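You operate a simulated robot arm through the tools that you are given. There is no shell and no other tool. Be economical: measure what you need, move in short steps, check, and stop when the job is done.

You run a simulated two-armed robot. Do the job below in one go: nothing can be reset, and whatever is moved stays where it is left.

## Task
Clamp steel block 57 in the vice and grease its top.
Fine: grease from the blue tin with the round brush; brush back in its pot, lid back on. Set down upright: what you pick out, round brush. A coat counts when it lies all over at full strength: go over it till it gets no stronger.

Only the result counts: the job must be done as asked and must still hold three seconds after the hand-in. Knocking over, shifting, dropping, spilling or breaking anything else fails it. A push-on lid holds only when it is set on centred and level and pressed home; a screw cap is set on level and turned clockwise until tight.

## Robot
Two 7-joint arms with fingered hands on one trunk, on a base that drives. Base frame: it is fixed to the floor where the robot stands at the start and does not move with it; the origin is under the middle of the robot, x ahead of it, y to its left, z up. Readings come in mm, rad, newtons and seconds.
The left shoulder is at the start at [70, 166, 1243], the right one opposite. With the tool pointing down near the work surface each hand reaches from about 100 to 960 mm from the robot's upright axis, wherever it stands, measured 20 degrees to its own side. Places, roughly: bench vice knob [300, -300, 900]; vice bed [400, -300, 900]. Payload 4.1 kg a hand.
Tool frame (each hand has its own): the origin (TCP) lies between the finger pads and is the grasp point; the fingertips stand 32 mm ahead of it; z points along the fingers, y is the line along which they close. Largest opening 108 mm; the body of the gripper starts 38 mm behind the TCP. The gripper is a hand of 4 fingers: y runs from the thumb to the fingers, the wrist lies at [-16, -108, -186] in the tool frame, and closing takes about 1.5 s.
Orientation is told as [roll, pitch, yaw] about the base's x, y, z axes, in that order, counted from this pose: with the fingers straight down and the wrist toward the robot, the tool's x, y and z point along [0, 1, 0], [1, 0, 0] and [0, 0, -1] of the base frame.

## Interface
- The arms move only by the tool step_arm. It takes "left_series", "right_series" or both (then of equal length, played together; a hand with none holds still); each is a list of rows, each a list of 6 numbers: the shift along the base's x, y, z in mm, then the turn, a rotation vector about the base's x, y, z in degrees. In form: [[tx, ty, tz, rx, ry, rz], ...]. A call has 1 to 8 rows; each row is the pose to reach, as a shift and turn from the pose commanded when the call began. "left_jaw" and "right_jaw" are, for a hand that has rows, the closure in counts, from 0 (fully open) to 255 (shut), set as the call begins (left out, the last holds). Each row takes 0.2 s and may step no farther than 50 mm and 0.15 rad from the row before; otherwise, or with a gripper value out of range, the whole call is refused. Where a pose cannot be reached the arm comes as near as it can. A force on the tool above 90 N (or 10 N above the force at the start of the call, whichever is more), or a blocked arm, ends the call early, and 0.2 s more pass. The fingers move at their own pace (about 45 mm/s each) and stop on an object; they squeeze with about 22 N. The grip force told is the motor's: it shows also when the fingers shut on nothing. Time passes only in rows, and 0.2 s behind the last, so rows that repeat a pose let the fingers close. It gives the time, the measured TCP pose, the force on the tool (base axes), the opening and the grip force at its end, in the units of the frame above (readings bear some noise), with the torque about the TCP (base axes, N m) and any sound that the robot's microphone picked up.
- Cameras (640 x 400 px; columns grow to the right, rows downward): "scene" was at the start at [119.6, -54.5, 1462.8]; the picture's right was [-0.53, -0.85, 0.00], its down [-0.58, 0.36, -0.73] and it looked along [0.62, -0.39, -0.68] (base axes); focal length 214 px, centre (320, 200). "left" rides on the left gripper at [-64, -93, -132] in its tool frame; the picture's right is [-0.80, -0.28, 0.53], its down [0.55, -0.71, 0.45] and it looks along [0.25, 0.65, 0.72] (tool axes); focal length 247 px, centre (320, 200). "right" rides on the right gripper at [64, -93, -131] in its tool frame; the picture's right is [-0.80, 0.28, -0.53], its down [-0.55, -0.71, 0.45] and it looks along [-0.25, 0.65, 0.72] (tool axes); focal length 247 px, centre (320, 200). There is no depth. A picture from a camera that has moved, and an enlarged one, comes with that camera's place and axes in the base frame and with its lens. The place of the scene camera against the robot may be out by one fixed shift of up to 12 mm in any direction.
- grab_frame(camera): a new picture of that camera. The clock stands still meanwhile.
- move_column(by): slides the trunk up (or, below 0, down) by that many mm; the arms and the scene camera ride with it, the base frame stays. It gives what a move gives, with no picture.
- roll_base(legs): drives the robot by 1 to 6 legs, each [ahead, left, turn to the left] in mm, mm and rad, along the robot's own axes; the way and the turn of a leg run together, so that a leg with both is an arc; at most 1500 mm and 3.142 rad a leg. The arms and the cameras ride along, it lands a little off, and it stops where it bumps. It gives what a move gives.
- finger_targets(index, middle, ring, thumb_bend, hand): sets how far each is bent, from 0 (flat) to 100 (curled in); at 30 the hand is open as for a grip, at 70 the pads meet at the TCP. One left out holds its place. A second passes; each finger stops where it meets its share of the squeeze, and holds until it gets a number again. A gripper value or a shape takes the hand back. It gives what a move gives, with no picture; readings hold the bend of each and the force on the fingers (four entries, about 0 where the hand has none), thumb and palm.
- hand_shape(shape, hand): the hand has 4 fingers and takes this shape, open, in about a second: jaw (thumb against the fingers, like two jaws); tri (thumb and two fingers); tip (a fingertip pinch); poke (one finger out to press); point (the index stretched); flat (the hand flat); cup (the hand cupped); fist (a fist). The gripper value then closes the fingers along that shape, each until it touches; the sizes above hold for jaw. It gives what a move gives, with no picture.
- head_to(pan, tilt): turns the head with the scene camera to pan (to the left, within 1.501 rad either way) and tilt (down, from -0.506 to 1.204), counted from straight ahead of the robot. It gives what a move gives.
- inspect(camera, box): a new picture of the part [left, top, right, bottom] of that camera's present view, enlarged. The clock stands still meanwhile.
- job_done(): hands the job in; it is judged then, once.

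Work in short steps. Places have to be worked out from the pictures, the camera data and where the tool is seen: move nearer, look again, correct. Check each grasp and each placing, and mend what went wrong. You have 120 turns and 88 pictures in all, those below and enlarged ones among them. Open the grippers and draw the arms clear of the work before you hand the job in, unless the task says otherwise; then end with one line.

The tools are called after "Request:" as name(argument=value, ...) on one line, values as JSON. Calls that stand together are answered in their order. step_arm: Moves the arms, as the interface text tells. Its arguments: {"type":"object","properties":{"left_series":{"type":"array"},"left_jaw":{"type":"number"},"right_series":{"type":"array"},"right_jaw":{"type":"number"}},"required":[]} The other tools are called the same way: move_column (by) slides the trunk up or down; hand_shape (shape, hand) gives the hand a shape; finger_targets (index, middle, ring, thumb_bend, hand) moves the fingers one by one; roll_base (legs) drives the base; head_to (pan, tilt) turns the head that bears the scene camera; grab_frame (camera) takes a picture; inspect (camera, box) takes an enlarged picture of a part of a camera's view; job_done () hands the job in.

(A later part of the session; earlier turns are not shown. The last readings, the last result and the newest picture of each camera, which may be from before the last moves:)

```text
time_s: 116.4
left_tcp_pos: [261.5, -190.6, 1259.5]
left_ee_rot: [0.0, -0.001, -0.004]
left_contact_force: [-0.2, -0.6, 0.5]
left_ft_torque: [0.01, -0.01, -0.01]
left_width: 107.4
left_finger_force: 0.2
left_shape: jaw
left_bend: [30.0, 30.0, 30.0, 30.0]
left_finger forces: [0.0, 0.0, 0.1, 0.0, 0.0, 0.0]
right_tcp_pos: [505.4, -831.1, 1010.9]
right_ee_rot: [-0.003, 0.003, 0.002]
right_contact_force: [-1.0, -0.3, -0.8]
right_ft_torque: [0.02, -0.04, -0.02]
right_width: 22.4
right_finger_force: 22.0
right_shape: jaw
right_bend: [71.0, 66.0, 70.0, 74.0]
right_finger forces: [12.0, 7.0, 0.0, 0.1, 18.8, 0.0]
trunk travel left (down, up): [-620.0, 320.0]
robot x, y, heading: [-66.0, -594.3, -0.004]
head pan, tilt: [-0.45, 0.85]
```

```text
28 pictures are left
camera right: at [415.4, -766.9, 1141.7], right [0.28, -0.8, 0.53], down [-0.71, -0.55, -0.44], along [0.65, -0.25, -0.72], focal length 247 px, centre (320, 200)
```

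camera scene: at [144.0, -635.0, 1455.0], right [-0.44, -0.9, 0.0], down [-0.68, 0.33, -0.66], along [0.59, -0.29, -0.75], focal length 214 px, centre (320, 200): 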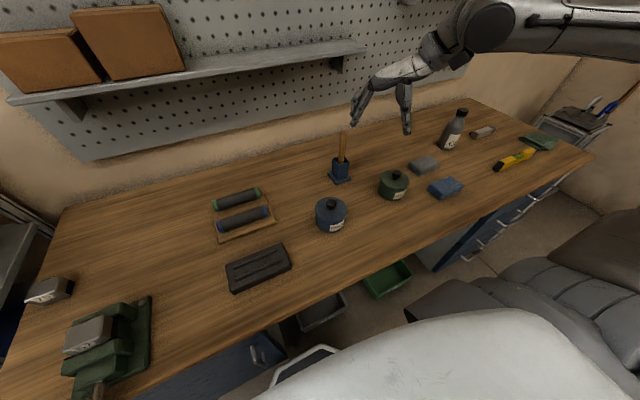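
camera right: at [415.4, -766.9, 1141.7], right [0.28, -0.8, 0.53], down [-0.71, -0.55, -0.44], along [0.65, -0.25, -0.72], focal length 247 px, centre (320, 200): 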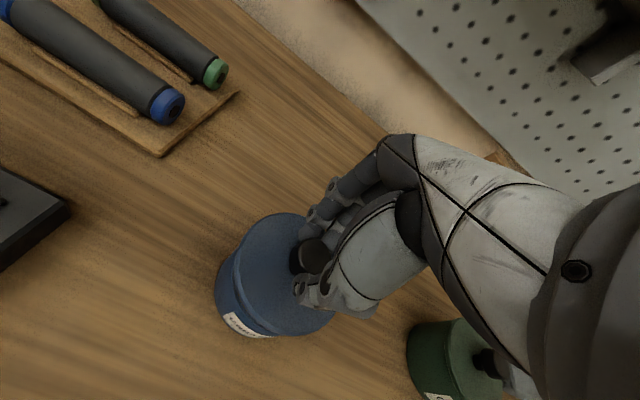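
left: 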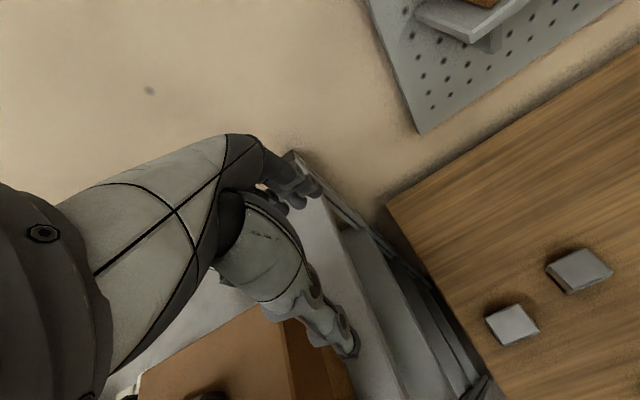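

The lid is free in my hand (0.8 N). I carry it to the free spot at (402, -765) and lower it.

Request:
step_arm(right_series=[[0, 0, 25, 0, 0, 0], [-30, 20, 30, 0, 0, 0], [-60, 40, 30, 0, 0, 0], [-90, 58, 30, 0, 0, 0], [-103, 66, 30, 0, 0, 0], [-103, 66, 0, 0, 0, 0], [-103, 66, -30, 0, 0, 0], [-103, 66, -50, 0, 0, 0]])

Request:
grab_frame(camera="right")

```text
time_s: 118.2
left_tcp_pos: [259.4, -191.9, 1259.3]
left_ee_rot: [-0.002, 0.0, -0.002]
left_contact_force: [-0.4, 0.7, -0.1]
left_ft_torque: [-0.01, 0.0, -0.02]
left_width: 107.8
left_finger_force: 0.2
left_shape: jaw
left_bend: [30.0, 30.0, 30.0, 30.0]
left_finger forces: [0.0, 0.0, 0.1, 0.0, 0.0, 0.0]
right_tcp_pos: [423.4, -759.8, 958.5]
right_ee_rot: [-0.006, 0.003, 0.0]
right_contact_force: [0.6, 0.2, -1.1]
right_ft_torque: [-0.01, -0.04, -0.04]
right_width: 22.2
right_finger_force: 22.4
right_shape: jaw
right_bend: [71.0, 66.0, 70.0, 74.0]
right_finger forces: [12.4, 6.8, 0.0, 0.0, 18.6, 0.0]
right hand out of reach, approached as far as the arm can: row 4, 5, 6, 7, 8
trunk travel left (down, up): [-620.0, 320.0]
robot x, y, heading: [-68.4, -591.8, -0.002]
head pan, tilt: [-0.45, 0.85]
```

```text
27 pictures are left
camera right: at [333.7, -695.4, 1089.8], right [0.28, -0.79, 0.54], down [-0.71, -0.55, -0.44], along [0.65, -0.25, -0.72], focal length 247 px, centre (320, 200)
```

right: 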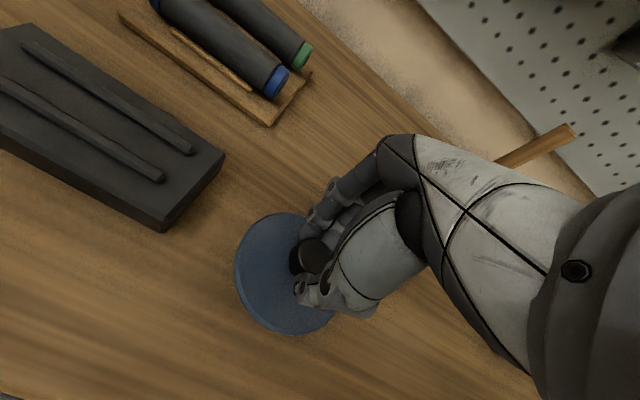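

The lid would sit only ~6 mm from the tin, while the black box edge is at y = -663. I shift 22 mm left and lower in small steps.

Request:
step_arm(right_series=[[0, 11, 0, 0, 0, 0], [0, 22, 0, 0, 0, 0], [0, 22, -7, 0, 0, 0], [0, 22, -13, 0, 0, 0]])

Request:
step_arm(right_series=[[0, 0, -4, 0, 0, 0], [0, 0, -8, 0, 0, 0]])

```text
time_s: 119.2
left_tcp_pos: [261.1, -191.3, 1259.9]
left_ee_rot: [0.0, 0.001, -0.003]
left_contact_force: [-0.3, -0.3, 0.5]
left_ft_torque: [0.02, -0.03, 0.03]
left_width: 107.9
left_finger_force: 0.1
left_shape: jaw
left_bend: [30.0, 30.0, 30.0, 30.0]
left_finger forces: [0.0, 0.1, 0.0, 0.1, 0.0, 0.1]
right_tcp_pos: [423.6, -753.9, 957.6]
right_ee_rot: [-0.004, 0.003, 0.0]
right_contact_force: [-0.4, -0.5, 0.5]
right_ft_torque: [0.02, 0.01, 0.0]
right_width: 22.2
right_finger_force: 21.8
right_shape: jaw
right_bend: [71.0, 66.0, 70.0, 74.0]
right_finger forces: [12.5, 6.8, 0.0, 0.1, 18.8, 0.0]
right hand out of reach, approached as far as the arm can: row 2, 3, 4
trunk travel left (down, up): [-620.0, 320.0]
robot x, y, heading: [-69.9, -590.9, -0.001]
head pan, tilt: [-0.45, 0.85]
```

```text
time_s: 119.8
left_tcp_pos: [261.3, -192.5, 1260.1]
left_ee_rot: [0.001, 0.0, -0.004]
left_contact_force: [-1.2, -0.1, 1.2]
left_ft_torque: [-0.01, 0.0, -0.02]
left_width: 107.7
left_finger_force: 0.0
left_shape: jaw
left_bend: [30.0, 30.0, 30.0, 30.0]
left_finger forces: [0.1, 0.0, 0.0, 0.0, 0.0, 0.0]
right_tcp_pos: [424.4, -757.4, 950.8]
right_ee_rot: [-0.002, 0.002, 0.003]
right_contact_force: [-0.9, 0.0, -1.1]
right_ft_torque: [-0.01, 0.01, 0.0]
right_width: 22.4
right_finger_force: 21.5
right_shape: jaw
right_bend: [71.0, 66.0, 70.0, 74.0]
right_finger forces: [12.5, 6.8, 0.0, 0.0, 18.7, 0.0]
right hand out of reach, approached as far as the arm can: row 2
trunk travel left (down, up): [-620.0, 320.0]
robot x, y, heading: [-64.7, -588.9, -0.009]
head pan, tilt: [-0.45, 0.85]
```

The arm is at the inner limit there. I lift slightly and shift the base 70 mm left and 25 mm back to give it room.

Request:
step_arm(right_series=[[0, 0, 25, 0, 0, 0], [5, -5, 60, 0, 0, 0]])

Request:
roll_base(legs=[[-25, 70, 0]])

```text
time_s: 120.4
left_tcp_pos: [259.7, -191.7, 1258.5]
left_ee_rot: [-0.002, -0.003, -0.003]
left_contact_force: [0.0, -0.4, 0.2]
left_ft_torque: [-0.01, 0.0, 0.0]
left_width: 107.4
left_finger_force: 0.1
left_shape: jaw
left_bend: [30.0, 30.0, 30.0, 30.0]
left_finger forces: [0.0, 0.1, 0.0, 0.0, 0.0, 0.0]
right_tcp_pos: [429.3, -760.1, 1010.0]
right_ee_rot: [-0.005, 0.003, 0.003]
right_contact_force: [0.8, 1.0, -0.4]
right_ft_torque: [-0.01, -0.01, -0.03]
right_width: 22.1
right_finger_force: 22.7
right_shape: jaw
right_bend: [71.0, 66.0, 70.0, 74.0]
right_finger forces: [12.6, 6.8, 0.0, 0.0, 18.7, 0.1]
trunk travel left (down, up): [-620.0, 320.0]
robot x, y, heading: [-66.3, -591.9, -0.005]
head pan, tilt: [-0.45, 0.85]
```

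```text
time_s: 121.4
left_tcp_pos: [235.4, -123.8, 1259.0]
left_ee_rot: [0.001, 0.001, -0.004]
left_contact_force: [-0.4, 0.5, 0.9]
left_ft_torque: [-0.02, -0.03, -0.01]
left_width: 107.7
left_finger_force: 0.0
left_shape: jaw
left_bend: [30.0, 30.0, 30.0, 30.0]
left_finger forces: [0.0, 0.0, 0.0, 0.0, 0.0, 0.0]
right_tcp_pos: [405.7, -693.4, 1010.3]
right_ee_rot: [-0.004, 0.004, -0.001]
right_contact_force: [-0.1, -0.7, -0.1]
right_ft_torque: [-0.04, 0.0, -0.02]
right_width: 22.0
right_finger_force: 22.6
right_shape: jaw
right_bend: [71.0, 66.0, 70.0, 74.0]
right_finger forces: [12.6, 6.9, 0.1, 0.0, 18.8, 0.0]
trunk travel left (down, up): [-620.0, 320.0]
robot x, y, heading: [-90.9, -522.6, -0.004]
head pan, tilt: [-0.45, 0.85]
```

Now I place the lid at (405, -742): move over, lower to z = 950, then creep.

Request:
step_arm(right_series=[[0, -25, 0, 0, 0, 0], [0, -49, 0, 0, 0, 0], [0, -49, -30, 0, 0, 0], [0, -49, -55, 0, 0, 0], [0, -49, -62, 0, 0, 0]])

Request:
step_arm(right_series=[[0, 0, -3, 0, 0, 0], [0, 0, -6, 0, 0, 0], [0, 0, -9, 0, 0, 0]])

Request:
grab_frame(camera="right")

```text
time_s: 122.6
left_tcp_pos: [235.8, -124.5, 1259.2]
left_ee_rot: [0.0, 0.002, -0.004]
left_contact_force: [0.2, -0.1, -0.5]
left_ft_torque: [0.0, -0.03, 0.0]
left_width: 107.5
left_finger_force: 0.1
left_shape: jaw
left_bend: [30.0, 30.0, 30.0, 30.0]
left_finger forces: [0.1, 0.0, 0.0, 0.0, 0.0, 0.1]
right_tcp_pos: [407.3, -744.3, 946.8]
right_ee_rot: [-0.005, 0.002, 0.004]
right_contact_force: [0.0, -0.9, -0.4]
right_ft_torque: [0.02, 0.02, 0.02]
right_width: 22.3
right_finger_force: 21.9
right_shape: jaw
right_bend: [71.0, 66.0, 70.0, 74.0]
right_finger forces: [12.5, 6.9, 0.0, 0.0, 18.5, 0.1]
trunk travel left (down, up): [-620.0, 320.0]
robot x, y, heading: [-94.6, -519.8, -0.003]
head pan, tilt: [-0.45, 0.85]
```

```text
time_s: 123.4
left_tcp_pos: [235.9, -125.4, 1258.4]
left_ee_rot: [0.0, 0.001, -0.005]
left_contact_force: [0.0, 0.4, -0.3]
left_ft_torque: [-0.02, -0.02, -0.03]
left_width: 107.7
left_finger_force: 0.1
left_shape: jaw
left_bend: [30.0, 30.0, 30.0, 30.0]
left_finger forces: [0.0, 0.0, 0.0, 0.0, 0.1, 0.1]
right_tcp_pos: [405.8, -741.8, 939.7]
right_ee_rot: [-0.006, 0.004, 0.0]
right_contact_force: [-0.8, 0.3, 0.0]
right_ft_torque: [0.0, -0.01, 0.03]
right_width: 22.0
right_finger_force: 21.8
right_shape: jaw
right_bend: [71.0, 66.0, 70.0, 74.0]
right_finger forces: [12.5, 7.0, 0.0, 0.0, 18.6, 0.0]
trunk travel left (down, up): [-620.0, 320.0]
robot x, y, heading: [-87.6, -523.2, -0.006]
head pan, tilt: [-0.45, 0.85]
```

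```text
26 pictures are left
camera right: at [315.4, -678.2, 1069.8], right [0.29, -0.8, 0.54], down [-0.71, -0.55, -0.44], along [0.65, -0.25, -0.72], focal length 247 px, centre (320, 200)
```

right: 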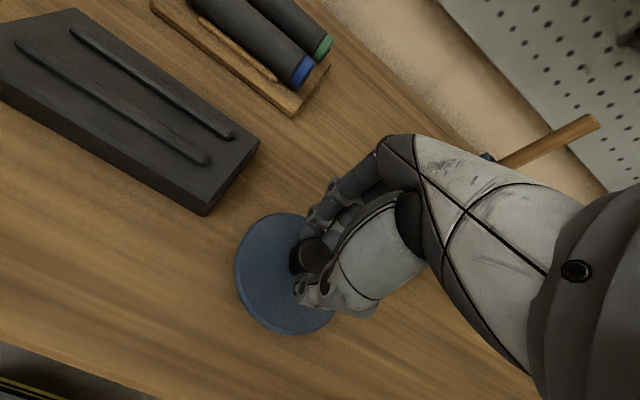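

Spot is clear. I creep down further until the lid touches.

Request:
step_arm(right_series=[[0, 0, -2, 0, 0, 0], [0, 0, -4, 0, 0, 0]])

Request:
step_arm(right_series=[[0, 0, -2, 0, 0, 0], [0, 0, -4, 0, 0, 0]])

Request:
step_arm(right_series=[[0, 0, -2, 0, 0, 0], [0, 0, -3, 0, 0, 0]])

```text
time_s: 124.0
left_tcp_pos: [236.6, -123.0, 1258.2]
left_ee_rot: [0.0, 0.0, -0.004]
left_contact_force: [-0.1, 0.0, -0.6]
left_ft_torque: [0.03, 0.02, -0.01]
left_width: 107.8
left_finger_force: 0.1
left_shape: jaw
left_bend: [30.0, 30.0, 30.0, 30.0]
left_finger forces: [0.0, 0.0, 0.1, 0.1, 0.0, 0.0]
right_tcp_pos: [405.5, -742.8, 933.7]
right_ee_rot: [-0.006, 0.004, 0.001]
right_contact_force: [0.2, -1.1, -0.1]
right_ft_torque: [-0.03, -0.04, 0.01]
right_width: 22.3
right_finger_force: 21.6
right_shape: jaw
right_bend: [71.0, 66.0, 70.0, 74.0]
right_finger forces: [12.4, 7.0, 0.1, 0.0, 18.8, 0.0]
trunk travel left (down, up): [-620.0, 320.0]
robot x, y, heading: [-85.3, -521.2, -0.005]
head pan, tilt: [-0.45, 0.85]
```

```text
time_s: 124.6
left_tcp_pos: [234.5, -124.1, 1259.6]
left_ee_rot: [-0.001, -0.003, -0.004]
left_contact_force: [-0.4, -0.3, -0.4]
left_ft_torque: [-0.01, 0.02, -0.04]
left_width: 107.6
left_finger_force: 0.0
left_shape: jaw
left_bend: [30.0, 30.0, 30.0, 30.0]
left_finger forces: [0.0, 0.0, 0.1, 0.1, 0.0, 0.0]
right_tcp_pos: [406.6, -742.3, 931.9]
right_ee_rot: [-0.005, -0.001, -0.001]
right_contact_force: [-0.9, 0.0, 12.6]
right_ft_torque: [0.0, 0.03, -0.05]
right_width: 22.6
right_finger_force: 22.1
right_shape: jaw
right_bend: [71.0, 66.0, 70.0, 74.0]
right_finger forces: [13.4, 8.3, 0.1, 0.0, 21.5, 0.0]
trunk travel left (down, up): [-620.0, 320.0]
robot x, y, heading: [-90.3, -523.0, -0.004]
head pan, tilt: [-0.45, 0.85]
```

```text
time_s: 125.2
left_tcp_pos: [233.4, -123.8, 1260.2]
left_ee_rot: [-0.003, -0.001, -0.002]
left_contact_force: [-0.6, 0.8, 0.5]
left_ft_torque: [0.02, -0.01, 0.02]
left_width: 107.4
left_finger_force: 0.1
left_shape: jaw
left_bend: [30.0, 30.0, 30.0, 30.0]
left_finger forces: [0.1, 0.0, 0.0, 0.0, 0.0, 0.1]
right_tcp_pos: [406.9, -742.4, 929.7]
right_ee_rot: [-0.003, -0.003, 0.0]
right_contact_force: [3.2, -2.9, 34.2]
right_ft_torque: [-0.06, 0.09, 0.06]
right_width: 24.3
right_finger_force: 21.6
right_shape: jaw
right_bend: [71.0, 66.0, 70.0, 74.0]
right_finger forces: [16.4, 11.1, 0.0, 0.1, 24.1, 0.1]
trunk travel left (down, up): [-620.0, 320.0]
robot x, y, heading: [-90.1, -527.0, -0.003]
head pan, tilt: [-0.45, 0.85]
```

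The lid rests on the bench (contact at z ≈ 932). I release it, rise, and move toward the brush at about (661, -951).

Request:
step_arm(right_series=[[0, 0, 4, 0, 0, 0], [0, 0, 4, 0, 0, 0], [0, 0, 4, 0, 0, 0], [0, 0, 4, 0, 0, 0], [0, 0, 4, 0, 0, 0]], right_jaw=90)

Request:
step_arm(right_series=[[0, 0, 40, 0, 0, 0], [0, 0, 85, 0, 0, 0], [0, 0, 130, 0, 0, 0], [20, -20, 170, 0, 0, 0], [50, -50, 195, 0, 0, 0], [80, -80, 215, 0, 0, 0], [110, -110, 235, 0, 0, 0], [140, -140, 250, 0, 0, 0]])

Request:
grab_frame(camera="right")

Request:
inspect(camera="scene", box=[260, 60, 480, 260])

```text
time_s: 126.4
left_tcp_pos: [235.3, -124.6, 1259.6]
left_ee_rot: [0.0, 0.001, -0.004]
left_contact_force: [-0.9, -0.9, -0.5]
left_ft_torque: [-0.02, -0.02, 0.0]
left_width: 107.4
left_finger_force: 0.1
left_shape: jaw
left_bend: [30.0, 30.0, 30.0, 30.0]
left_finger forces: [0.0, 0.0, 0.0, 0.0, 0.1, 0.0]
right_tcp_pos: [406.8, -743.8, 932.9]
right_ee_rot: [-0.004, 0.003, 0.0]
right_contact_force: [-0.7, -0.1, 0.1]
right_ft_torque: [0.01, -0.01, -0.02]
right_width: 69.3
right_finger_force: 0.0
right_shape: jaw
right_bend: [27.0, 39.0, 37.0, 64.0]
right_finger forces: [0.0, 0.0, 0.0, 0.0, 0.0, 0.0]
trunk travel left (down, up): [-620.0, 320.0]
robot x, y, heading: [-92.4, -523.1, 0.0]
head pan, tilt: [-0.45, 0.85]
```

```text
time_s: 128.2
left_tcp_pos: [238.1, -125.5, 1259.6]
left_ee_rot: [0.002, 0.002, -0.004]
left_contact_force: [-0.2, -0.6, 0.0]
left_ft_torque: [0.0, 0.03, 0.0]
left_width: 107.7
left_finger_force: 0.0
left_shape: jaw
left_bend: [30.0, 30.0, 30.0, 30.0]
left_finger forces: [0.1, 0.1, 0.1, 0.0, 0.0, 0.1]
right_tcp_pos: [545.0, -886.0, 1180.9]
right_ee_rot: [-0.004, 0.006, 0.001]
right_contact_force: [0.3, 0.6, 0.4]
right_ft_torque: [0.06, 0.03, 0.0]
right_width: 69.7
right_finger_force: 0.1
right_shape: jaw
right_bend: [27.0, 39.0, 37.0, 64.0]
right_finger forces: [0.0, 0.1, 0.1, 0.0, 0.0, 0.0]
trunk travel left (down, up): [-620.0, 320.0]
robot x, y, heading: [-86.7, -521.9, -0.003]
head pan, tilt: [-0.45, 0.85]
```

```text
25 pictures are left
camera right: at [454.6, -820.8, 1313.4], right [0.29, -0.8, 0.53], down [-0.71, -0.55, -0.44], along [0.65, -0.25, -0.72], focal length 247 px, centre (320, 200)
```

right: 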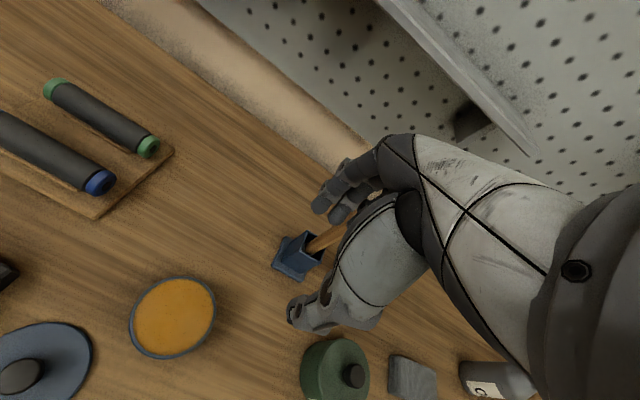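

```text
2.00 times, centred on (370, 160) of scene
camera zoom: at [31.5, -568.5, 1324.8], right [-0.44, -0.9, 0.0], down [-0.68, 0.33, -0.66], along [0.59, -0.29, -0.75], focal length 429 px, centre (220, 280)
```

zoom: 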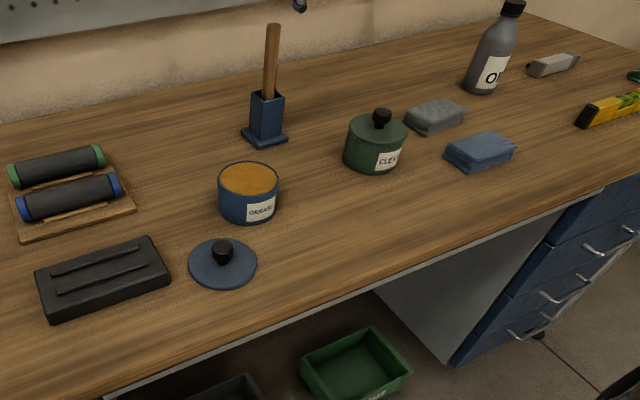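

The open tin is full of grease. Brush pot judged at (676, -957), handle top ≈ z 1065. I move above it and look.

Request:
step_arm(right_series=[[40, -22, 0, 0, 0, 0], [80, -43, 0, 0, 0, 0], [115, -62, 0, 0, 0, 0], [125, -68, -25, 0, 0, 0], [125, -68, -50, 0, 0, 0], [125, -68, -50, 0, 0, 0]])

Request:
grab_frame(camera="right")

```text
time_s: 129.6
left_tcp_pos: [236.0, -123.9, 1259.1]
left_ee_rot: [-0.001, -0.001, -0.003]
left_contact_force: [0.4, -0.2, 0.3]
left_ft_torque: [0.02, -0.02, 0.0]
left_width: 107.6
left_finger_force: 0.1
left_shape: jaw
left_bend: [30.0, 30.0, 30.0, 30.0]
left_finger forces: [0.0, 0.0, 0.1, 0.0, 0.0, 0.0]
right_tcp_pos: [657.6, -953.5, 1129.0]
right_ee_rot: [-0.005, 0.003, 0.0]
right_contact_force: [-0.2, -0.3, -0.1]
right_ft_torque: [-0.01, -0.02, 0.01]
right_width: 70.0
right_finger_force: 0.1
right_shape: jaw
right_bend: [27.0, 39.0, 37.0, 64.0]
right_finger forces: [0.0, 0.0, 0.0, 0.1, 0.0, 0.1]
right hand out of reach, approached as far as the arm can: row 3, 4, 5, 6
trunk travel left (down, up): [-620.0, 320.0]
robot x, y, heading: [-85.8, -523.2, 0.003]
head pan, tilt: [-0.45, 0.85]
```

```text
23 pictures are left
camera right: at [567.1, -888.9, 1259.6], right [0.28, -0.8, 0.54], down [-0.71, -0.55, -0.44], along [0.65, -0.25, -0.72], focal length 247 px, centre (320, 200)
```

right: 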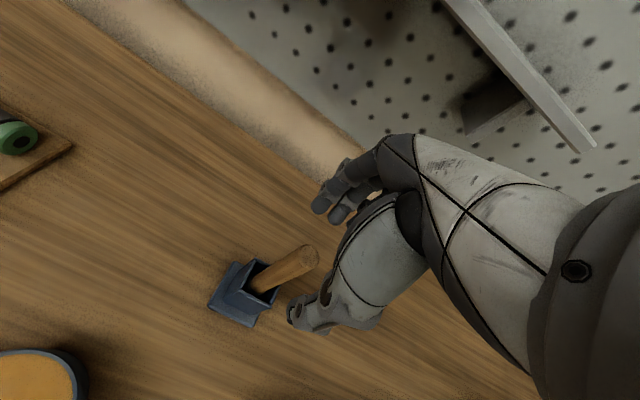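

Handle top is at about (676, -966), nearly vertical. The reach is short by 20 mm, so I rise and drive 130 mm right.

Request:
step_arm(right_series=[[-20, 10, 35, 0, 0, 0], [-30, 20, 60, 0, 0, 0]])

Request:
roll_base(legs=[[20, -130, 0]])

Request:
step_arm(right_series=[[8, 35, 0, 0, 0, 0], [16, 70, 0, 0, 0, 0], [24, 97, 0, 0, 0, 0], [24, 97, -25, 0, 0, 0], [24, 97, -55, 0, 0, 0], [24, 97, -55, 0, 0, 0]])

Request:
grab_frame(camera="right")

```text
time_s: 130.2
left_tcp_pos: [235.7, -124.4, 1258.9]
left_ee_rot: [0.001, 0.001, -0.004]
left_contact_force: [0.1, -0.2, -0.6]
left_ft_torque: [-0.02, -0.01, -0.02]
left_width: 107.3
left_finger_force: 0.0
left_shape: jaw
left_bend: [30.0, 30.0, 30.0, 30.0]
left_finger forces: [0.0, 0.0, 0.0, 0.0, 0.0, 0.0]
right_tcp_pos: [628.0, -929.2, 1188.7]
right_ee_rot: [-0.006, 0.004, 0.002]
right_contact_force: [0.1, -0.4, 0.0]
right_ft_torque: [-0.02, 0.02, 0.0]
right_width: 70.0
right_finger_force: 0.1
right_shape: jaw
right_bend: [27.0, 39.0, 37.0, 64.0]
right_finger forces: [0.0, 0.1, 0.1, 0.0, 0.0, 0.0]
trunk travel left (down, up): [-620.0, 320.0]
robot x, y, heading: [-89.4, -524.6, -0.004]
head pan, tilt: [-0.45, 0.85]
```

```text
time_s: 131.6
left_tcp_pos: [255.7, -259.9, 1259.0]
left_ee_rot: [-0.001, -0.001, -0.003]
left_contact_force: [-0.6, 0.8, 0.3]
left_ft_torque: [0.02, -0.01, -0.02]
left_width: 107.9
left_finger_force: 0.0
left_shape: jaw
left_bend: [30.0, 30.0, 30.0, 30.0]
left_finger forces: [0.0, 0.1, 0.1, 0.0, 0.0, 0.1]
right_tcp_pos: [647.8, -1065.3, 1188.5]
right_ee_rot: [-0.006, 0.004, 0.0]
right_contact_force: [-0.3, -0.5, 0.3]
right_ft_torque: [0.05, -0.03, -0.01]
right_width: 69.8
right_finger_force: 0.0
right_shape: jaw
right_bend: [27.0, 39.0, 37.0, 64.0]
right_finger forces: [0.0, 0.0, 0.0, 0.0, 0.0, 0.1]
trunk travel left (down, up): [-620.0, 320.0]
robot x, y, heading: [-71.6, -656.2, 0.002]
head pan, tilt: [-0.45, 0.85]
```

```text
time_s: 132.9
left_tcp_pos: [256.3, -259.0, 1258.4]
left_ee_rot: [0.001, 0.0, -0.005]
left_contact_force: [-0.5, 0.6, 0.9]
left_ft_torque: [-0.01, -0.03, 0.03]
left_width: 107.8
left_finger_force: 0.0
left_shape: jaw
left_bend: [30.0, 30.0, 30.0, 30.0]
left_finger forces: [0.1, 0.0, 0.0, 0.0, 0.0, 0.1]
right_tcp_pos: [651.4, -979.6, 1133.2]
right_ee_rot: [-0.004, 0.002, -0.001]
right_contact_force: [0.0, 0.1, 0.4]
right_ft_torque: [-0.02, -0.01, -0.03]
right_width: 69.9
right_finger_force: 0.1
right_shape: jaw
right_bend: [27.0, 39.0, 37.0, 64.0]
right_finger forces: [0.1, 0.1, 0.1, 0.0, 0.1, 0.1]
right hand out of reach, approached as far as the arm can: row 2, 3, 4, 5, 6
trunk travel left (down, up): [-620.0, 320.0]
robot x, y, heading: [-74.0, -654.5, -0.006]
head pan, tilt: [-0.45, 0.85]
```

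```text
22 pictures are left
camera right: at [560.3, -914.6, 1264.7], right [0.28, -0.8, 0.54], down [-0.71, -0.55, -0.44], along [0.65, -0.25, -0.72], focal length 247 px, centre (320, 200)
```

right: 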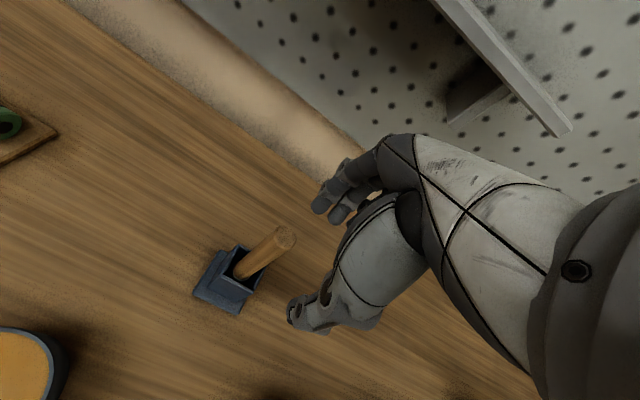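

Still short in x, so I rise a little, drive 60 mm forward and correct with the arm.

Request:
step_arm(right_series=[[-20, 0, 40, 0, 0, 0]])

Request:
roll_base(legs=[[75, 0, 0]])

```text
time_s: 133.3
left_tcp_pos: [253.0, -257.0, 1259.4]
left_ee_rot: [-0.002, -0.003, -0.003]
left_contact_force: [-0.6, 0.4, -0.8]
left_ft_torque: [-0.06, -0.01, 0.0]
left_width: 107.6
left_finger_force: 0.0
left_shape: jaw
left_bend: [30.0, 30.0, 30.0, 30.0]
left_finger forces: [0.0, 0.0, 0.0, 0.0, 0.0, 0.1]
right_tcp_pos: [628.7, -976.6, 1175.2]
right_ee_rot: [-0.004, 0.001, 0.002]
right_contact_force: [-0.5, 0.6, 0.6]
right_ft_torque: [-0.04, -0.02, -0.01]
right_width: 70.0
right_finger_force: 0.0
right_shape: jaw
right_bend: [27.0, 39.0, 37.0, 64.0]
right_finger forces: [0.0, 0.0, 0.1, 0.0, 0.1, 0.0]
trunk travel left (down, up): [-620.0, 320.0]
robot x, y, heading: [-68.8, -658.1, -0.002]
head pan, tilt: [-0.45, 0.85]
```

```text
time_s: 134.4
left_tcp_pos: [330.9, -258.8, 1259.6]
left_ee_rot: [0.0, 0.002, -0.004]
left_contact_force: [1.2, -0.8, -0.1]
left_ft_torque: [0.01, 0.0, 0.0]
left_width: 107.7
left_finger_force: 0.1
left_shape: jaw
left_bend: [30.0, 30.0, 30.0, 30.0]
left_finger forces: [0.1, 0.0, 0.0, 0.1, 0.0, 0.1]
right_tcp_pos: [707.1, -979.8, 1172.3]
right_ee_rot: [-0.004, 0.002, 0.001]
right_contact_force: [1.0, 0.3, -0.3]
right_ft_torque: [-0.02, 0.04, -0.04]
right_width: 69.7
right_finger_force: 0.1
right_shape: jaw
right_bend: [27.0, 39.0, 37.0, 64.0]
right_finger forces: [0.0, 0.1, 0.0, 0.1, 0.0, 0.0]
trunk travel left (down, up): [-620.0, 320.0]
robot x, y, heading: [9.6, -655.4, -0.002]
head pan, tilt: [-0.45, 0.85]
```

Handle top confirmed at (675.5, -965). I centre over it and lower until the fingertips just straddle it, then look.

Request:
step_arm(right_series=[[-16, 7, 0, 0, 0, 0], [-32, 14.5, 0, 0, 0, 0], [-32, 14.5, -30, 0, 0, 0], [-32, 14.5, -60, 0, 0, 0], [-32, 14.5, -87, 0, 0, 0], [-32, 14.5, -87, 0, 0, 0]])

Request:
grab_frame(camera="right")

```text
time_s: 135.8
left_tcp_pos: [330.7, -260.8, 1260.1]
left_ee_rot: [-0.001, 0.0, -0.004]
left_contact_force: [0.7, -0.4, 0.2]
left_ft_torque: [-0.01, -0.02, 0.0]
left_width: 107.8
left_finger_force: 0.0
left_shape: jaw
left_bend: [30.0, 30.0, 30.0, 30.0]
left_finger forces: [0.1, 0.0, 0.1, 0.1, 0.0, 0.1]
right_tcp_pos: [674.5, -961.8, 1084.1]
right_ee_rot: [-0.005, 0.002, 0.0]
right_contact_force: [-0.1, 0.3, 0.2]
right_ft_torque: [-0.01, 0.04, -0.01]
right_width: 69.9
right_finger_force: 0.1
right_shape: jaw
right_bend: [27.0, 39.0, 37.0, 64.0]
right_finger forces: [0.0, 0.0, 0.1, 0.0, 0.0, 0.0]
trunk travel left (down, up): [-620.0, 320.0]
robot x, y, heading: [7.1, -660.7, -0.001]
head pan, tilt: [-0.45, 0.85]
```

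```text
21 pictures are left
camera right: at [584.7, -897.2, 1215.1], right [0.28, -0.8, 0.54], down [-0.71, -0.55, -0.44], along [0.65, -0.25, -0.72], focal length 247 px, centre (320, 200)
```

right: 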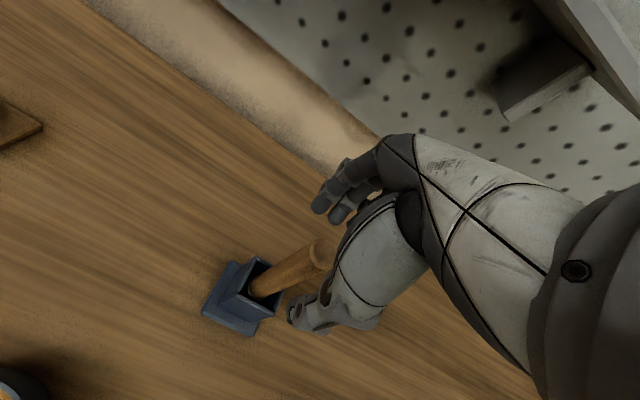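

The handle lies between thumb and fingers. I shift (+3, -2), descend to z ≈ 1042 and close.

Request:
step_arm(right_series=[[3, -2, -20, 0, 0, 0], [3, -2, -42, 0, 0, 0], [3, -2, -42, 0, 0, 0]])

Request:
step_arm(right_series=[[0, 0, 0, 0, 0, 0], [0, 0, 0, 0, 0, 0], [0, 0, 0, 0, 0, 0], [0, 0, 0, 0, 0, 0], [0, 0, 0, 0, 0, 0], [0, 0, 0, 0, 0, 0], [0, 0, 0, 0, 0, 0]], right_jaw=255)

Request:
grab_frame(camera="right")

```text
time_s: 136.6
left_tcp_pos: [332.1, -259.5, 1258.4]
left_ee_rot: [0.0, -0.001, -0.005]
left_contact_force: [0.0, 0.0, -0.9]
left_ft_torque: [-0.01, -0.03, 0.02]
left_width: 107.7
left_finger_force: 0.0
left_shape: jaw
left_bend: [30.0, 30.0, 30.0, 30.0]
left_finger forces: [0.0, 0.1, 0.0, 0.0, 0.1, 0.0]
right_tcp_pos: [680.1, -966.6, 1042.3]
right_ee_rot: [-0.004, 0.004, -0.001]
right_contact_force: [1.0, -0.1, 0.5]
right_ft_torque: [0.0, 0.02, -0.01]
right_width: 69.6
right_finger_force: 0.1
right_shape: jaw
right_bend: [27.0, 39.0, 37.0, 64.0]
right_finger forces: [0.1, 0.1, 0.1, 0.0, 0.1, 0.0]
trunk travel left (down, up): [-620.0, 320.0]
robot x, y, heading: [2.2, -655.1, -0.002]
head pan, tilt: [-0.45, 0.85]
```

```text
time_s: 138.2
left_tcp_pos: [331.8, -259.6, 1258.8]
left_ee_rot: [-0.001, 0.0, -0.003]
left_contact_force: [0.1, 0.4, 0.9]
left_ft_torque: [0.0, 0.01, -0.01]
left_width: 107.6
left_finger_force: 0.0
left_shape: jaw
left_bend: [30.0, 30.0, 30.0, 30.0]
left_finger forces: [0.0, 0.0, 0.0, 0.1, 0.0, 0.0]
right_tcp_pos: [679.6, -966.9, 1043.0]
right_ee_rot: [-0.005, 0.005, 0.0]
right_contact_force: [-0.1, 0.3, -1.1]
right_ft_torque: [0.01, -0.06, -0.02]
right_width: 8.7
right_finger_force: 22.4
right_shape: jaw
right_bend: [72.0, 70.0, 70.0, 75.0]
right_finger forces: [16.2, 1.2, 0.0, 0.0, 16.9, 0.1]
trunk travel left (down, up): [-620.0, 320.0]
robot x, y, heading: [4.5, -657.2, -0.006]
head pan, tilt: [-0.45, 0.85]
```

```text
20 pictures are left
camera right: at [589.5, -901.7, 1173.6], right [0.28, -0.8, 0.53], down [-0.71, -0.55, -0.44], along [0.65, -0.25, -0.72], focal length 247 px, centre (320, 200)
```

right: 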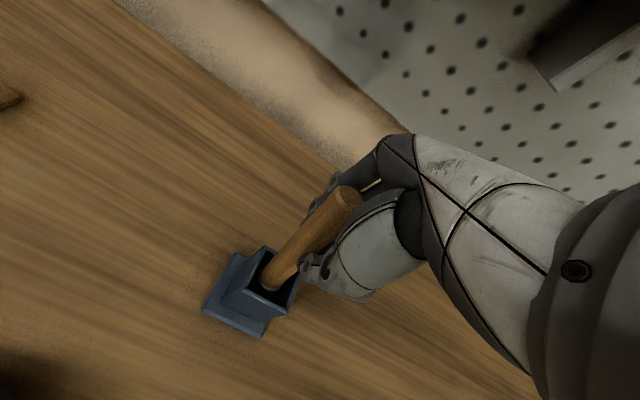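

The handle is held only by the index finger's edge; it lies ~14 mm farther to +y. I open, shift and close again.

Request:
step_arm(right_series=[[0, 0, 0, 0, 0, 0], [0, 0, 0, 0, 0, 0], [0, 0, 0, 0, 0, 0], [0, 0, 0, 0, 0, 0], [0, 7, 0, 0, 0, 0], [0, 13, 0, 0, 0, 0], [0, 13, 0, 0, 0, 0]], right_jaw=120)

Request:
step_arm(right_series=[[0, 0, 0, 0, 0, 0], [0, 0, 0, 0, 0, 0], [0, 0, 0, 0, 0, 0], [0, 0, 0, 0, 0, 0], [0, 0, 0, 0, 0, 0], [0, 0, 0, 0, 0, 0]], right_jaw=255)

Request:
inspect(camera="right", box=[190, 150, 430, 350])

```text
time_s: 139.8
left_tcp_pos: [331.3, -259.8, 1259.8]
left_ee_rot: [0.0, 0.0, -0.002]
left_contact_force: [-0.6, -0.7, 0.6]
left_ft_torque: [-0.01, 0.01, -0.01]
left_width: 107.9
left_finger_force: 0.0
left_shape: jaw
left_bend: [30.0, 30.0, 30.0, 30.0]
left_finger forces: [0.1, 0.1, 0.0, 0.0, 0.0, 0.1]
right_tcp_pos: [676.8, -953.0, 1042.9]
right_ee_rot: [-0.005, 0.003, 0.001]
right_contact_force: [-0.8, -0.1, -0.1]
right_ft_torque: [-0.02, -0.02, 0.01]
right_width: 56.8
right_finger_force: 0.1
right_shape: jaw
right_bend: [74.0, 44.0, 41.0, 70.0]
right_finger forces: [0.0, 0.0, 0.0, 0.0, 0.1, 0.0]
trunk travel left (down, up): [-620.0, 320.0]
robot x, y, heading: [6.5, -663.8, -0.006]
head pan, tilt: [-0.45, 0.85]
```

```text
time_s: 141.2
left_tcp_pos: [330.7, -259.5, 1258.7]
left_ee_rot: [0.001, 0.001, -0.005]
left_contact_force: [0.6, 0.2, -0.7]
left_ft_torque: [0.0, 0.0, 0.0]
left_width: 107.7
left_finger_force: 0.1
left_shape: jaw
left_bend: [30.0, 30.0, 30.0, 30.0]
left_finger forces: [0.1, 0.0, 0.0, 0.0, 0.0, 0.0]
right_tcp_pos: [677.1, -954.0, 1042.9]
right_ee_rot: [-0.002, 0.004, 0.001]
right_contact_force: [1.1, 0.7, 0.5]
right_ft_torque: [0.03, 0.0, -0.02]
right_width: 0.0
right_finger_force: 21.9
right_shape: jaw
right_bend: [70.0, 70.0, 70.0, 49.0]
right_finger forces: [0.1, 0.0, 0.1, 0.1, 0.0, 0.1]
trunk travel left (down, up): [-620.0, 320.0]
robot x, y, heading: [4.2, -656.1, -0.002]
head pan, tilt: [-0.45, 0.85]
```

```text
2.00 times, centred on (310, 250) of right
camera zoom: at [587.0, -888.4, 1173.8], right [0.28, -0.8, 0.53], down [-0.71, -0.55, -0.44], along [0.65, -0.25, -0.72], focal length 494 px, centre (340, 100)
```

zoom: 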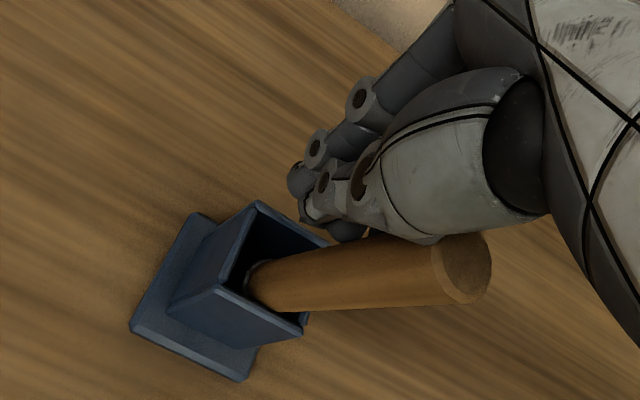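

The brush now leans toward -y, beside the closed hand, whose TCP missed it. Handle judged at (663, -986) at z ≈ 1040. I rise straight up, open, and move over it.

Request:
step_arm(right_series=[[0, 0, 25, 0, 0, 0], [0, 0, 60, 0, 0, 0], [0, 0, 80, 0, 0, 0]])

Request:
step_arm(right_series=[[0, 0, 0, 0, 0, 0], [-7, -16, 0, 0, 0, 0], [-14, -32, 0, 0, 0, 0], [-14, -32, 0, 0, 0, 0], [-14, -32, -20, 0, 0, 0], [-14, -32, -40, 0, 0, 0], [-14, -32, -40, 0, 0, 0]], right_jaw=80)

Request:
inspect(camera="right", box=[190, 150, 430, 350])

```text
time_s: 142.0
left_tcp_pos: [331.3, -259.6, 1258.9]
left_ee_rot: [-0.001, 0.002, -0.005]
left_contact_force: [-0.9, -0.7, 0.2]
left_ft_torque: [0.03, 0.03, 0.04]
left_width: 107.8
left_finger_force: 0.0
left_shape: jaw
left_bend: [30.0, 30.0, 30.0, 30.0]
left_finger forces: [0.0, 0.0, 0.1, 0.1, 0.0, 0.1]
right_tcp_pos: [677.2, -952.8, 1123.0]
right_ee_rot: [-0.003, 0.004, 0.001]
right_contact_force: [-0.3, 0.3, -1.4]
right_ft_torque: [-0.01, -0.01, -0.01]
right_width: 0.2
right_finger_force: 22.1
right_shape: jaw
right_bend: [70.0, 70.0, 70.0, 49.0]
right_finger forces: [0.0, 0.0, 0.0, 0.0, 0.0, 0.0]
trunk travel left (down, up): [-620.0, 320.0]
robot x, y, heading: [7.5, -655.9, -0.005]
head pan, tilt: [-0.45, 0.85]
```

```text
time_s: 143.6
left_tcp_pos: [331.0, -259.6, 1261.1]
left_ee_rot: [0.001, -0.001, -0.003]
left_contact_force: [0.0, 0.6, -0.2]
left_ft_torque: [0.02, 0.01, 0.0]
left_width: 107.9
left_finger_force: 0.1
left_shape: jaw
left_bend: [30.0, 30.0, 30.0, 30.0]
left_finger forces: [0.0, 0.0, 0.0, 0.0, 0.0, 0.0]
right_tcp_pos: [662.6, -986.1, 1082.9]
right_ee_rot: [-0.005, 0.001, -0.001]
right_contact_force: [0.2, 0.4, -0.3]
right_ft_torque: [0.01, 0.03, 0.01]
right_width: 74.1
right_finger_force: 0.1
right_shape: jaw
right_bend: [27.0, 38.0, 35.0, 62.0]
right_finger forces: [0.1, 0.0, 0.0, 0.1, 0.1, 0.1]
trunk travel left (down, up): [-620.0, 320.0]
robot x, y, heading: [7.1, -657.3, -0.006]
head pan, tilt: [-0.45, 0.85]
```

```text
2.00 times, centred on (310, 250) of right
camera zoom: at [572.5, -920.8, 1213.1], right [0.28, -0.8, 0.54], down [-0.71, -0.55, -0.44], along [0.65, -0.25, -0.72], focal length 494 px, centre (340, 100)
```

zoom: 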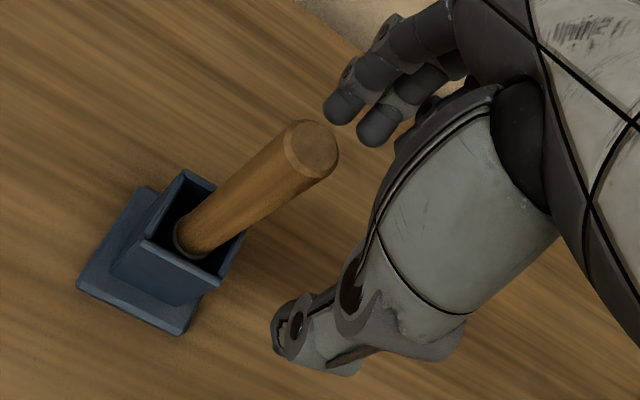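

The brush has swung back: handle now at about (677, -969) at z = 1040. The thumb opposes index and middle, so I put the handle between them: TCP at (677, -979), down to 1040, and close.

Request:
step_arm(right_series=[[7, 3, 0, 0, 0, 0], [14.5, 7, 0, 0, 0, 0], [14.5, 7, -22, 0, 0, 0], [14.5, 7, -43, 0, 0, 0], [14.5, 7, -43, 0, 0, 0]])

Request:
step_arm(right_series=[[0, 0, 0, 0, 0, 0], [0, 0, 0, 0, 0, 0], [0, 0, 0, 0, 0, 0], [0, 0, 0, 0, 0, 0], [0, 0, 0, 0, 0, 0], [0, 0, 0, 0, 0, 0], [0, 0, 0, 0, 0, 0]], right_jaw=255)

Request:
inspect(camera="right", box=[190, 150, 430, 350])

```text
time_s: 144.8
left_tcp_pos: [330.9, -260.6, 1258.9]
left_ee_rot: [-0.001, 0.0, -0.003]
left_contact_force: [0.4, -1.7, -1.3]
left_ft_torque: [0.02, 0.01, 0.04]
left_width: 107.8
left_finger_force: 0.0
left_shape: jaw
left_bend: [30.0, 30.0, 30.0, 30.0]
left_finger forces: [0.1, 0.0, 0.0, 0.0, 0.0, 0.1]
right_tcp_pos: [678.4, -978.2, 1041.7]
right_ee_rot: [-0.002, 0.005, 0.001]
right_contact_force: [0.1, -0.1, -0.7]
right_ft_torque: [0.0, 0.0, 0.01]
right_width: 73.8
right_finger_force: 0.1
right_shape: jaw
right_bend: [27.0, 38.0, 35.0, 62.0]
right_finger forces: [0.0, 0.0, 0.1, 0.1, 0.0, 0.0]
trunk travel left (down, up): [-620.0, 320.0]
robot x, y, heading: [3.6, -657.6, -0.003]
head pan, tilt: [-0.45, 0.85]
```

```text
time_s: 146.4
left_tcp_pos: [332.1, -259.1, 1258.3]
left_ee_rot: [-0.001, 0.0, -0.005]
left_contact_force: [0.2, 0.3, -0.3]
left_ft_torque: [-0.01, -0.01, 0.01]
left_width: 107.8
left_finger_force: 0.0
left_shape: jaw
left_bend: [30.0, 30.0, 30.0, 30.0]
left_finger forces: [0.0, 0.1, 0.0, 0.0, 0.0, 0.0]
right_tcp_pos: [678.2, -979.0, 1040.7]
right_ee_rot: [-0.003, 0.004, 0.0]
right_contact_force: [0.2, 0.9, -0.3]
right_ft_torque: [0.02, 0.04, -0.02]
right_width: 0.0
right_finger_force: 21.8
right_shape: jaw
right_bend: [70.0, 70.0, 70.0, 49.0]
right_finger forces: [0.1, 0.0, 0.0, 0.1, 0.0, 0.0]
trunk travel left (down, up): [-620.0, 320.0]
robot x, y, heading: [5.8, -654.4, -0.009]
head pan, tilt: [-0.45, 0.85]
```

```text
2.00 times, centred on (310, 250) of right
camera zoom: at [587.8, -913.4, 1172.2], right [0.28, -0.8, 0.53], down [-0.71, -0.55, -0.44], along [0.65, -0.25, -0.72], focal length 494 px, centre (340, 100)
```

zoom: 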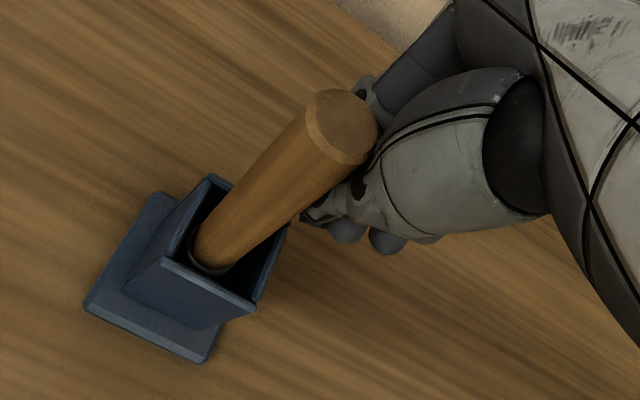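

The handle got squeezed out toward +y this time; the two failures bracket it, so the right TCP y is about -962. I rise, open, shift 17 mm and close again.

Request:
step_arm(right_series=[[0, 0, 25, 0, 0, 0], [0, 0, 60, 0, 0, 0], [0, 0, 80, 0, 0, 0]])

Request:
step_arm(right_series=[[0, 0, 0, 0, 0, 0], [0, 8, 0, 0, 0, 0], [0, 16, 0, 0, 0, 0], [0, 16, 0, 0, 0, 0], [0, 16, -20, 0, 0, 0], [0, 16, -50, 0, 0, 0], [0, 16, -80, 0, 0, 0], [0, 16, -80, 0, 0, 0]], right_jaw=70)

Request:
inspect(camera="right", box=[190, 150, 430, 350])

```text
time_s: 147.2
left_tcp_pos: [330.8, -259.0, 1259.5]
left_ee_rot: [0.0, 0.0, -0.003]
left_contact_force: [-0.5, 0.3, 0.3]
left_ft_torque: [-0.03, -0.03, 0.03]
left_width: 107.7
left_finger_force: 0.1
left_shape: jaw
left_bend: [30.0, 30.0, 30.0, 30.0]
left_finger forces: [0.1, 0.0, 0.0, 0.2, 0.1, 0.0]
right_tcp_pos: [675.8, -979.2, 1121.9]
right_ee_rot: [-0.005, 0.003, 0.001]
right_contact_force: [1.1, -0.3, 0.2]
right_ft_torque: [-0.01, 0.01, -0.01]
right_width: 0.2
right_finger_force: 21.8
right_shape: jaw
right_bend: [70.0, 70.0, 70.0, 49.0]
right_finger forces: [0.0, 0.0, 0.0, 0.1, 0.1, 0.0]
trunk travel left (down, up): [-620.0, 320.0]
robot x, y, heading: [4.1, -658.7, -0.002]
head pan, tilt: [-0.45, 0.85]
```

```text
time_s: 149.0
left_tcp_pos: [331.7, -259.2, 1258.9]
left_ee_rot: [0.001, -0.001, -0.004]
left_contact_force: [-0.5, -0.2, 0.7]
left_ft_torque: [0.01, 0.01, 0.01]
left_width: 107.6
left_finger_force: 0.0
left_shape: jaw
left_bend: [30.0, 30.0, 30.0, 30.0]
left_finger forces: [0.0, 0.0, 0.1, 0.0, 0.1, 0.1]
right_tcp_pos: [679.1, -966.0, 1042.4]
right_ee_rot: [-0.003, 0.002, 0.0]
right_contact_force: [-0.3, 0.9, -0.3]
right_ft_torque: [-0.02, -0.01, 0.01]
right_width: 78.0
right_finger_force: 0.1
right_shape: jaw
right_bend: [26.0, 37.0, 34.0, 60.0]
right_finger forces: [0.1, 0.1, 0.0, 0.0, 0.1, 0.0]
trunk travel left (down, up): [-620.0, 320.0]
robot x, y, heading: [6.3, -658.4, -0.003]
head pan, tilt: [-0.45, 0.85]
```

```text
2.00 times, centred on (310, 250) of right
camera zoom: at [587.7, -900.8, 1172.8], right [0.28, -0.8, 0.53], down [-0.71, -0.55, -0.44], along [0.65, -0.25, -0.72], focal length 494 px, centre (340, 100)
```

zoom: 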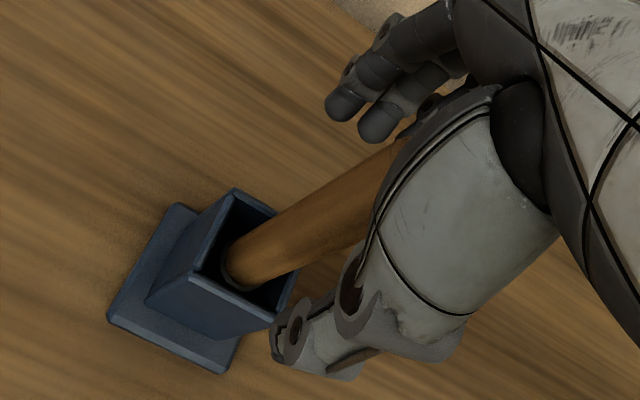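

The handle passes right through the grasp point. Since the same y earlier ended at the index edge, I shift +4 mm and close.

Request:
step_arm(right_series=[[0, 4, 0, 0, 0, 0], [0, 4, 0, 0, 0, 0], [0, 4, 0, 0, 0, 0], [0, 4, 0, 0, 0, 0], [0, 4, 0, 0, 0, 0], [0, 4, 0, 0, 0, 0], [0, 4, 0, 0, 0, 0], [0, 4, 0, 0, 0, 0]], right_jaw=255)

```text
time_s: 150.8
left_tcp_pos: [331.2, -259.5, 1257.5]
left_ee_rot: [0.001, 0.001, -0.003]
left_contact_force: [0.3, -0.3, 0.8]
left_ft_torque: [0.03, 0.0, -0.01]
left_width: 107.9
left_finger_force: 0.1
left_shape: jaw
left_bend: [30.0, 30.0, 30.0, 30.0]
left_finger forces: [0.0, 0.0, 0.1, 0.0, 0.1, 0.0]
right_tcp_pos: [679.6, -961.3, 1041.8]
right_ee_rot: [-0.003, 0.004, 0.0]
right_contact_force: [0.0, -0.3, 0.3]
right_ft_torque: [0.04, -0.01, 0.04]
right_width: 14.1
right_finger_force: 22.4
right_shape: jaw
right_bend: [71.0, 61.0, 70.0, 74.0]
right_finger forces: [10.1, 7.1, 0.1, 0.0, 18.1, 0.1]
trunk travel left (down, up): [-620.0, 320.0]
robot x, y, heading: [5.5, -657.8, -0.005]
head pan, tilt: [-0.45, 0.85]
```

A solid three-point grip (10 / 7 / 18 N). I lift the brush straight out of the pot and look.

Request:
step_arm(right_series=[[0, 0, 20, 0, 0, 0], [0, 0, 45, 0, 0, 0], [0, 0, 75, 0, 0, 0], [0, 0, 105, 0, 0, 0], [0, 0, 135, 0, 0, 0], [0, 0, 150, 0, 0, 0]])

Request:
grab_frame(camera="right")

Request:
inspect(camera="scene", box=[220, 60, 440, 260])

```text
time_s: 152.2
left_tcp_pos: [331.6, -258.8, 1260.1]
left_ee_rot: [0.0, 0.0, -0.003]
left_contact_force: [-0.1, -0.4, -0.5]
left_ft_torque: [-0.03, -0.01, 0.02]
left_width: 107.7
left_finger_force: 0.2
left_shape: jaw
left_bend: [30.0, 30.0, 30.0, 30.0]
left_finger forces: [0.0, 0.0, 0.0, 0.1, 0.0, 0.0]
right_tcp_pos: [677.7, -960.1, 1190.4]
right_ee_rot: [-0.003, 0.003, -0.001]
right_contact_force: [-0.6, -0.9, 0.0]
right_ft_torque: [-0.01, -0.01, 0.02]
right_width: 14.3
right_finger_force: 22.0
right_shape: jaw
right_bend: [71.0, 61.0, 70.0, 74.0]
right_finger forces: [10.3, 7.5, 0.1, 0.0, 18.2, 0.1]
trunk travel left (down, up): [-620.0, 320.0]
robot x, y, heading: [1.3, -659.7, -0.005]
head pan, tilt: [-0.45, 0.85]
```

```text
15 pictures are left
camera right: at [587.3, -894.9, 1322.0], right [0.28, -0.8, 0.53], down [-0.71, -0.55, -0.44], along [0.65, -0.25, -0.72], focal length 247 px, centre (320, 200)
```

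right: 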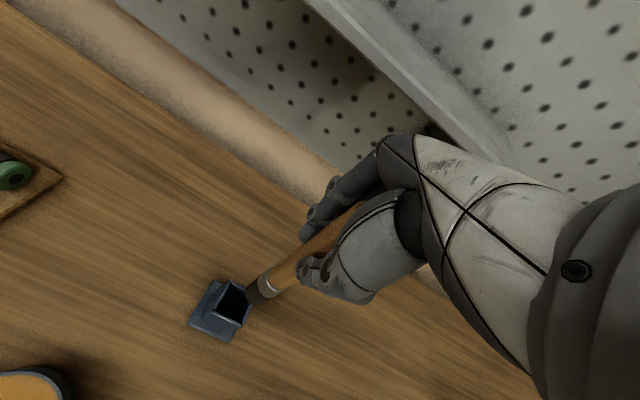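

```text
2.00 times, centred on (330, 160) of scene
camera zoom: at [125.2, -702.3, 1325.0], right [-0.44, -0.9, 0.0], down [-0.68, 0.33, -0.66], along [0.59, -0.29, -0.75], focal length 429 px, centre (300, 280)
```

zoom: 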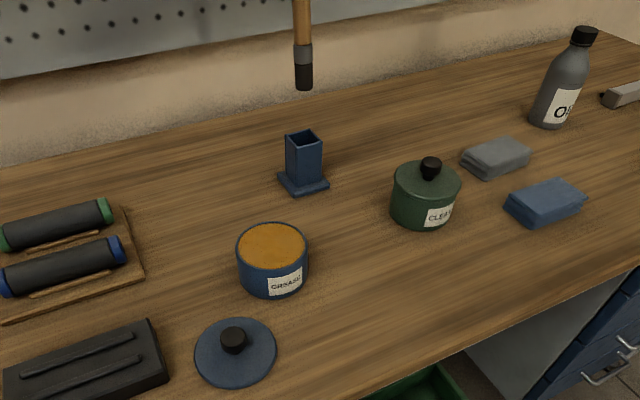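

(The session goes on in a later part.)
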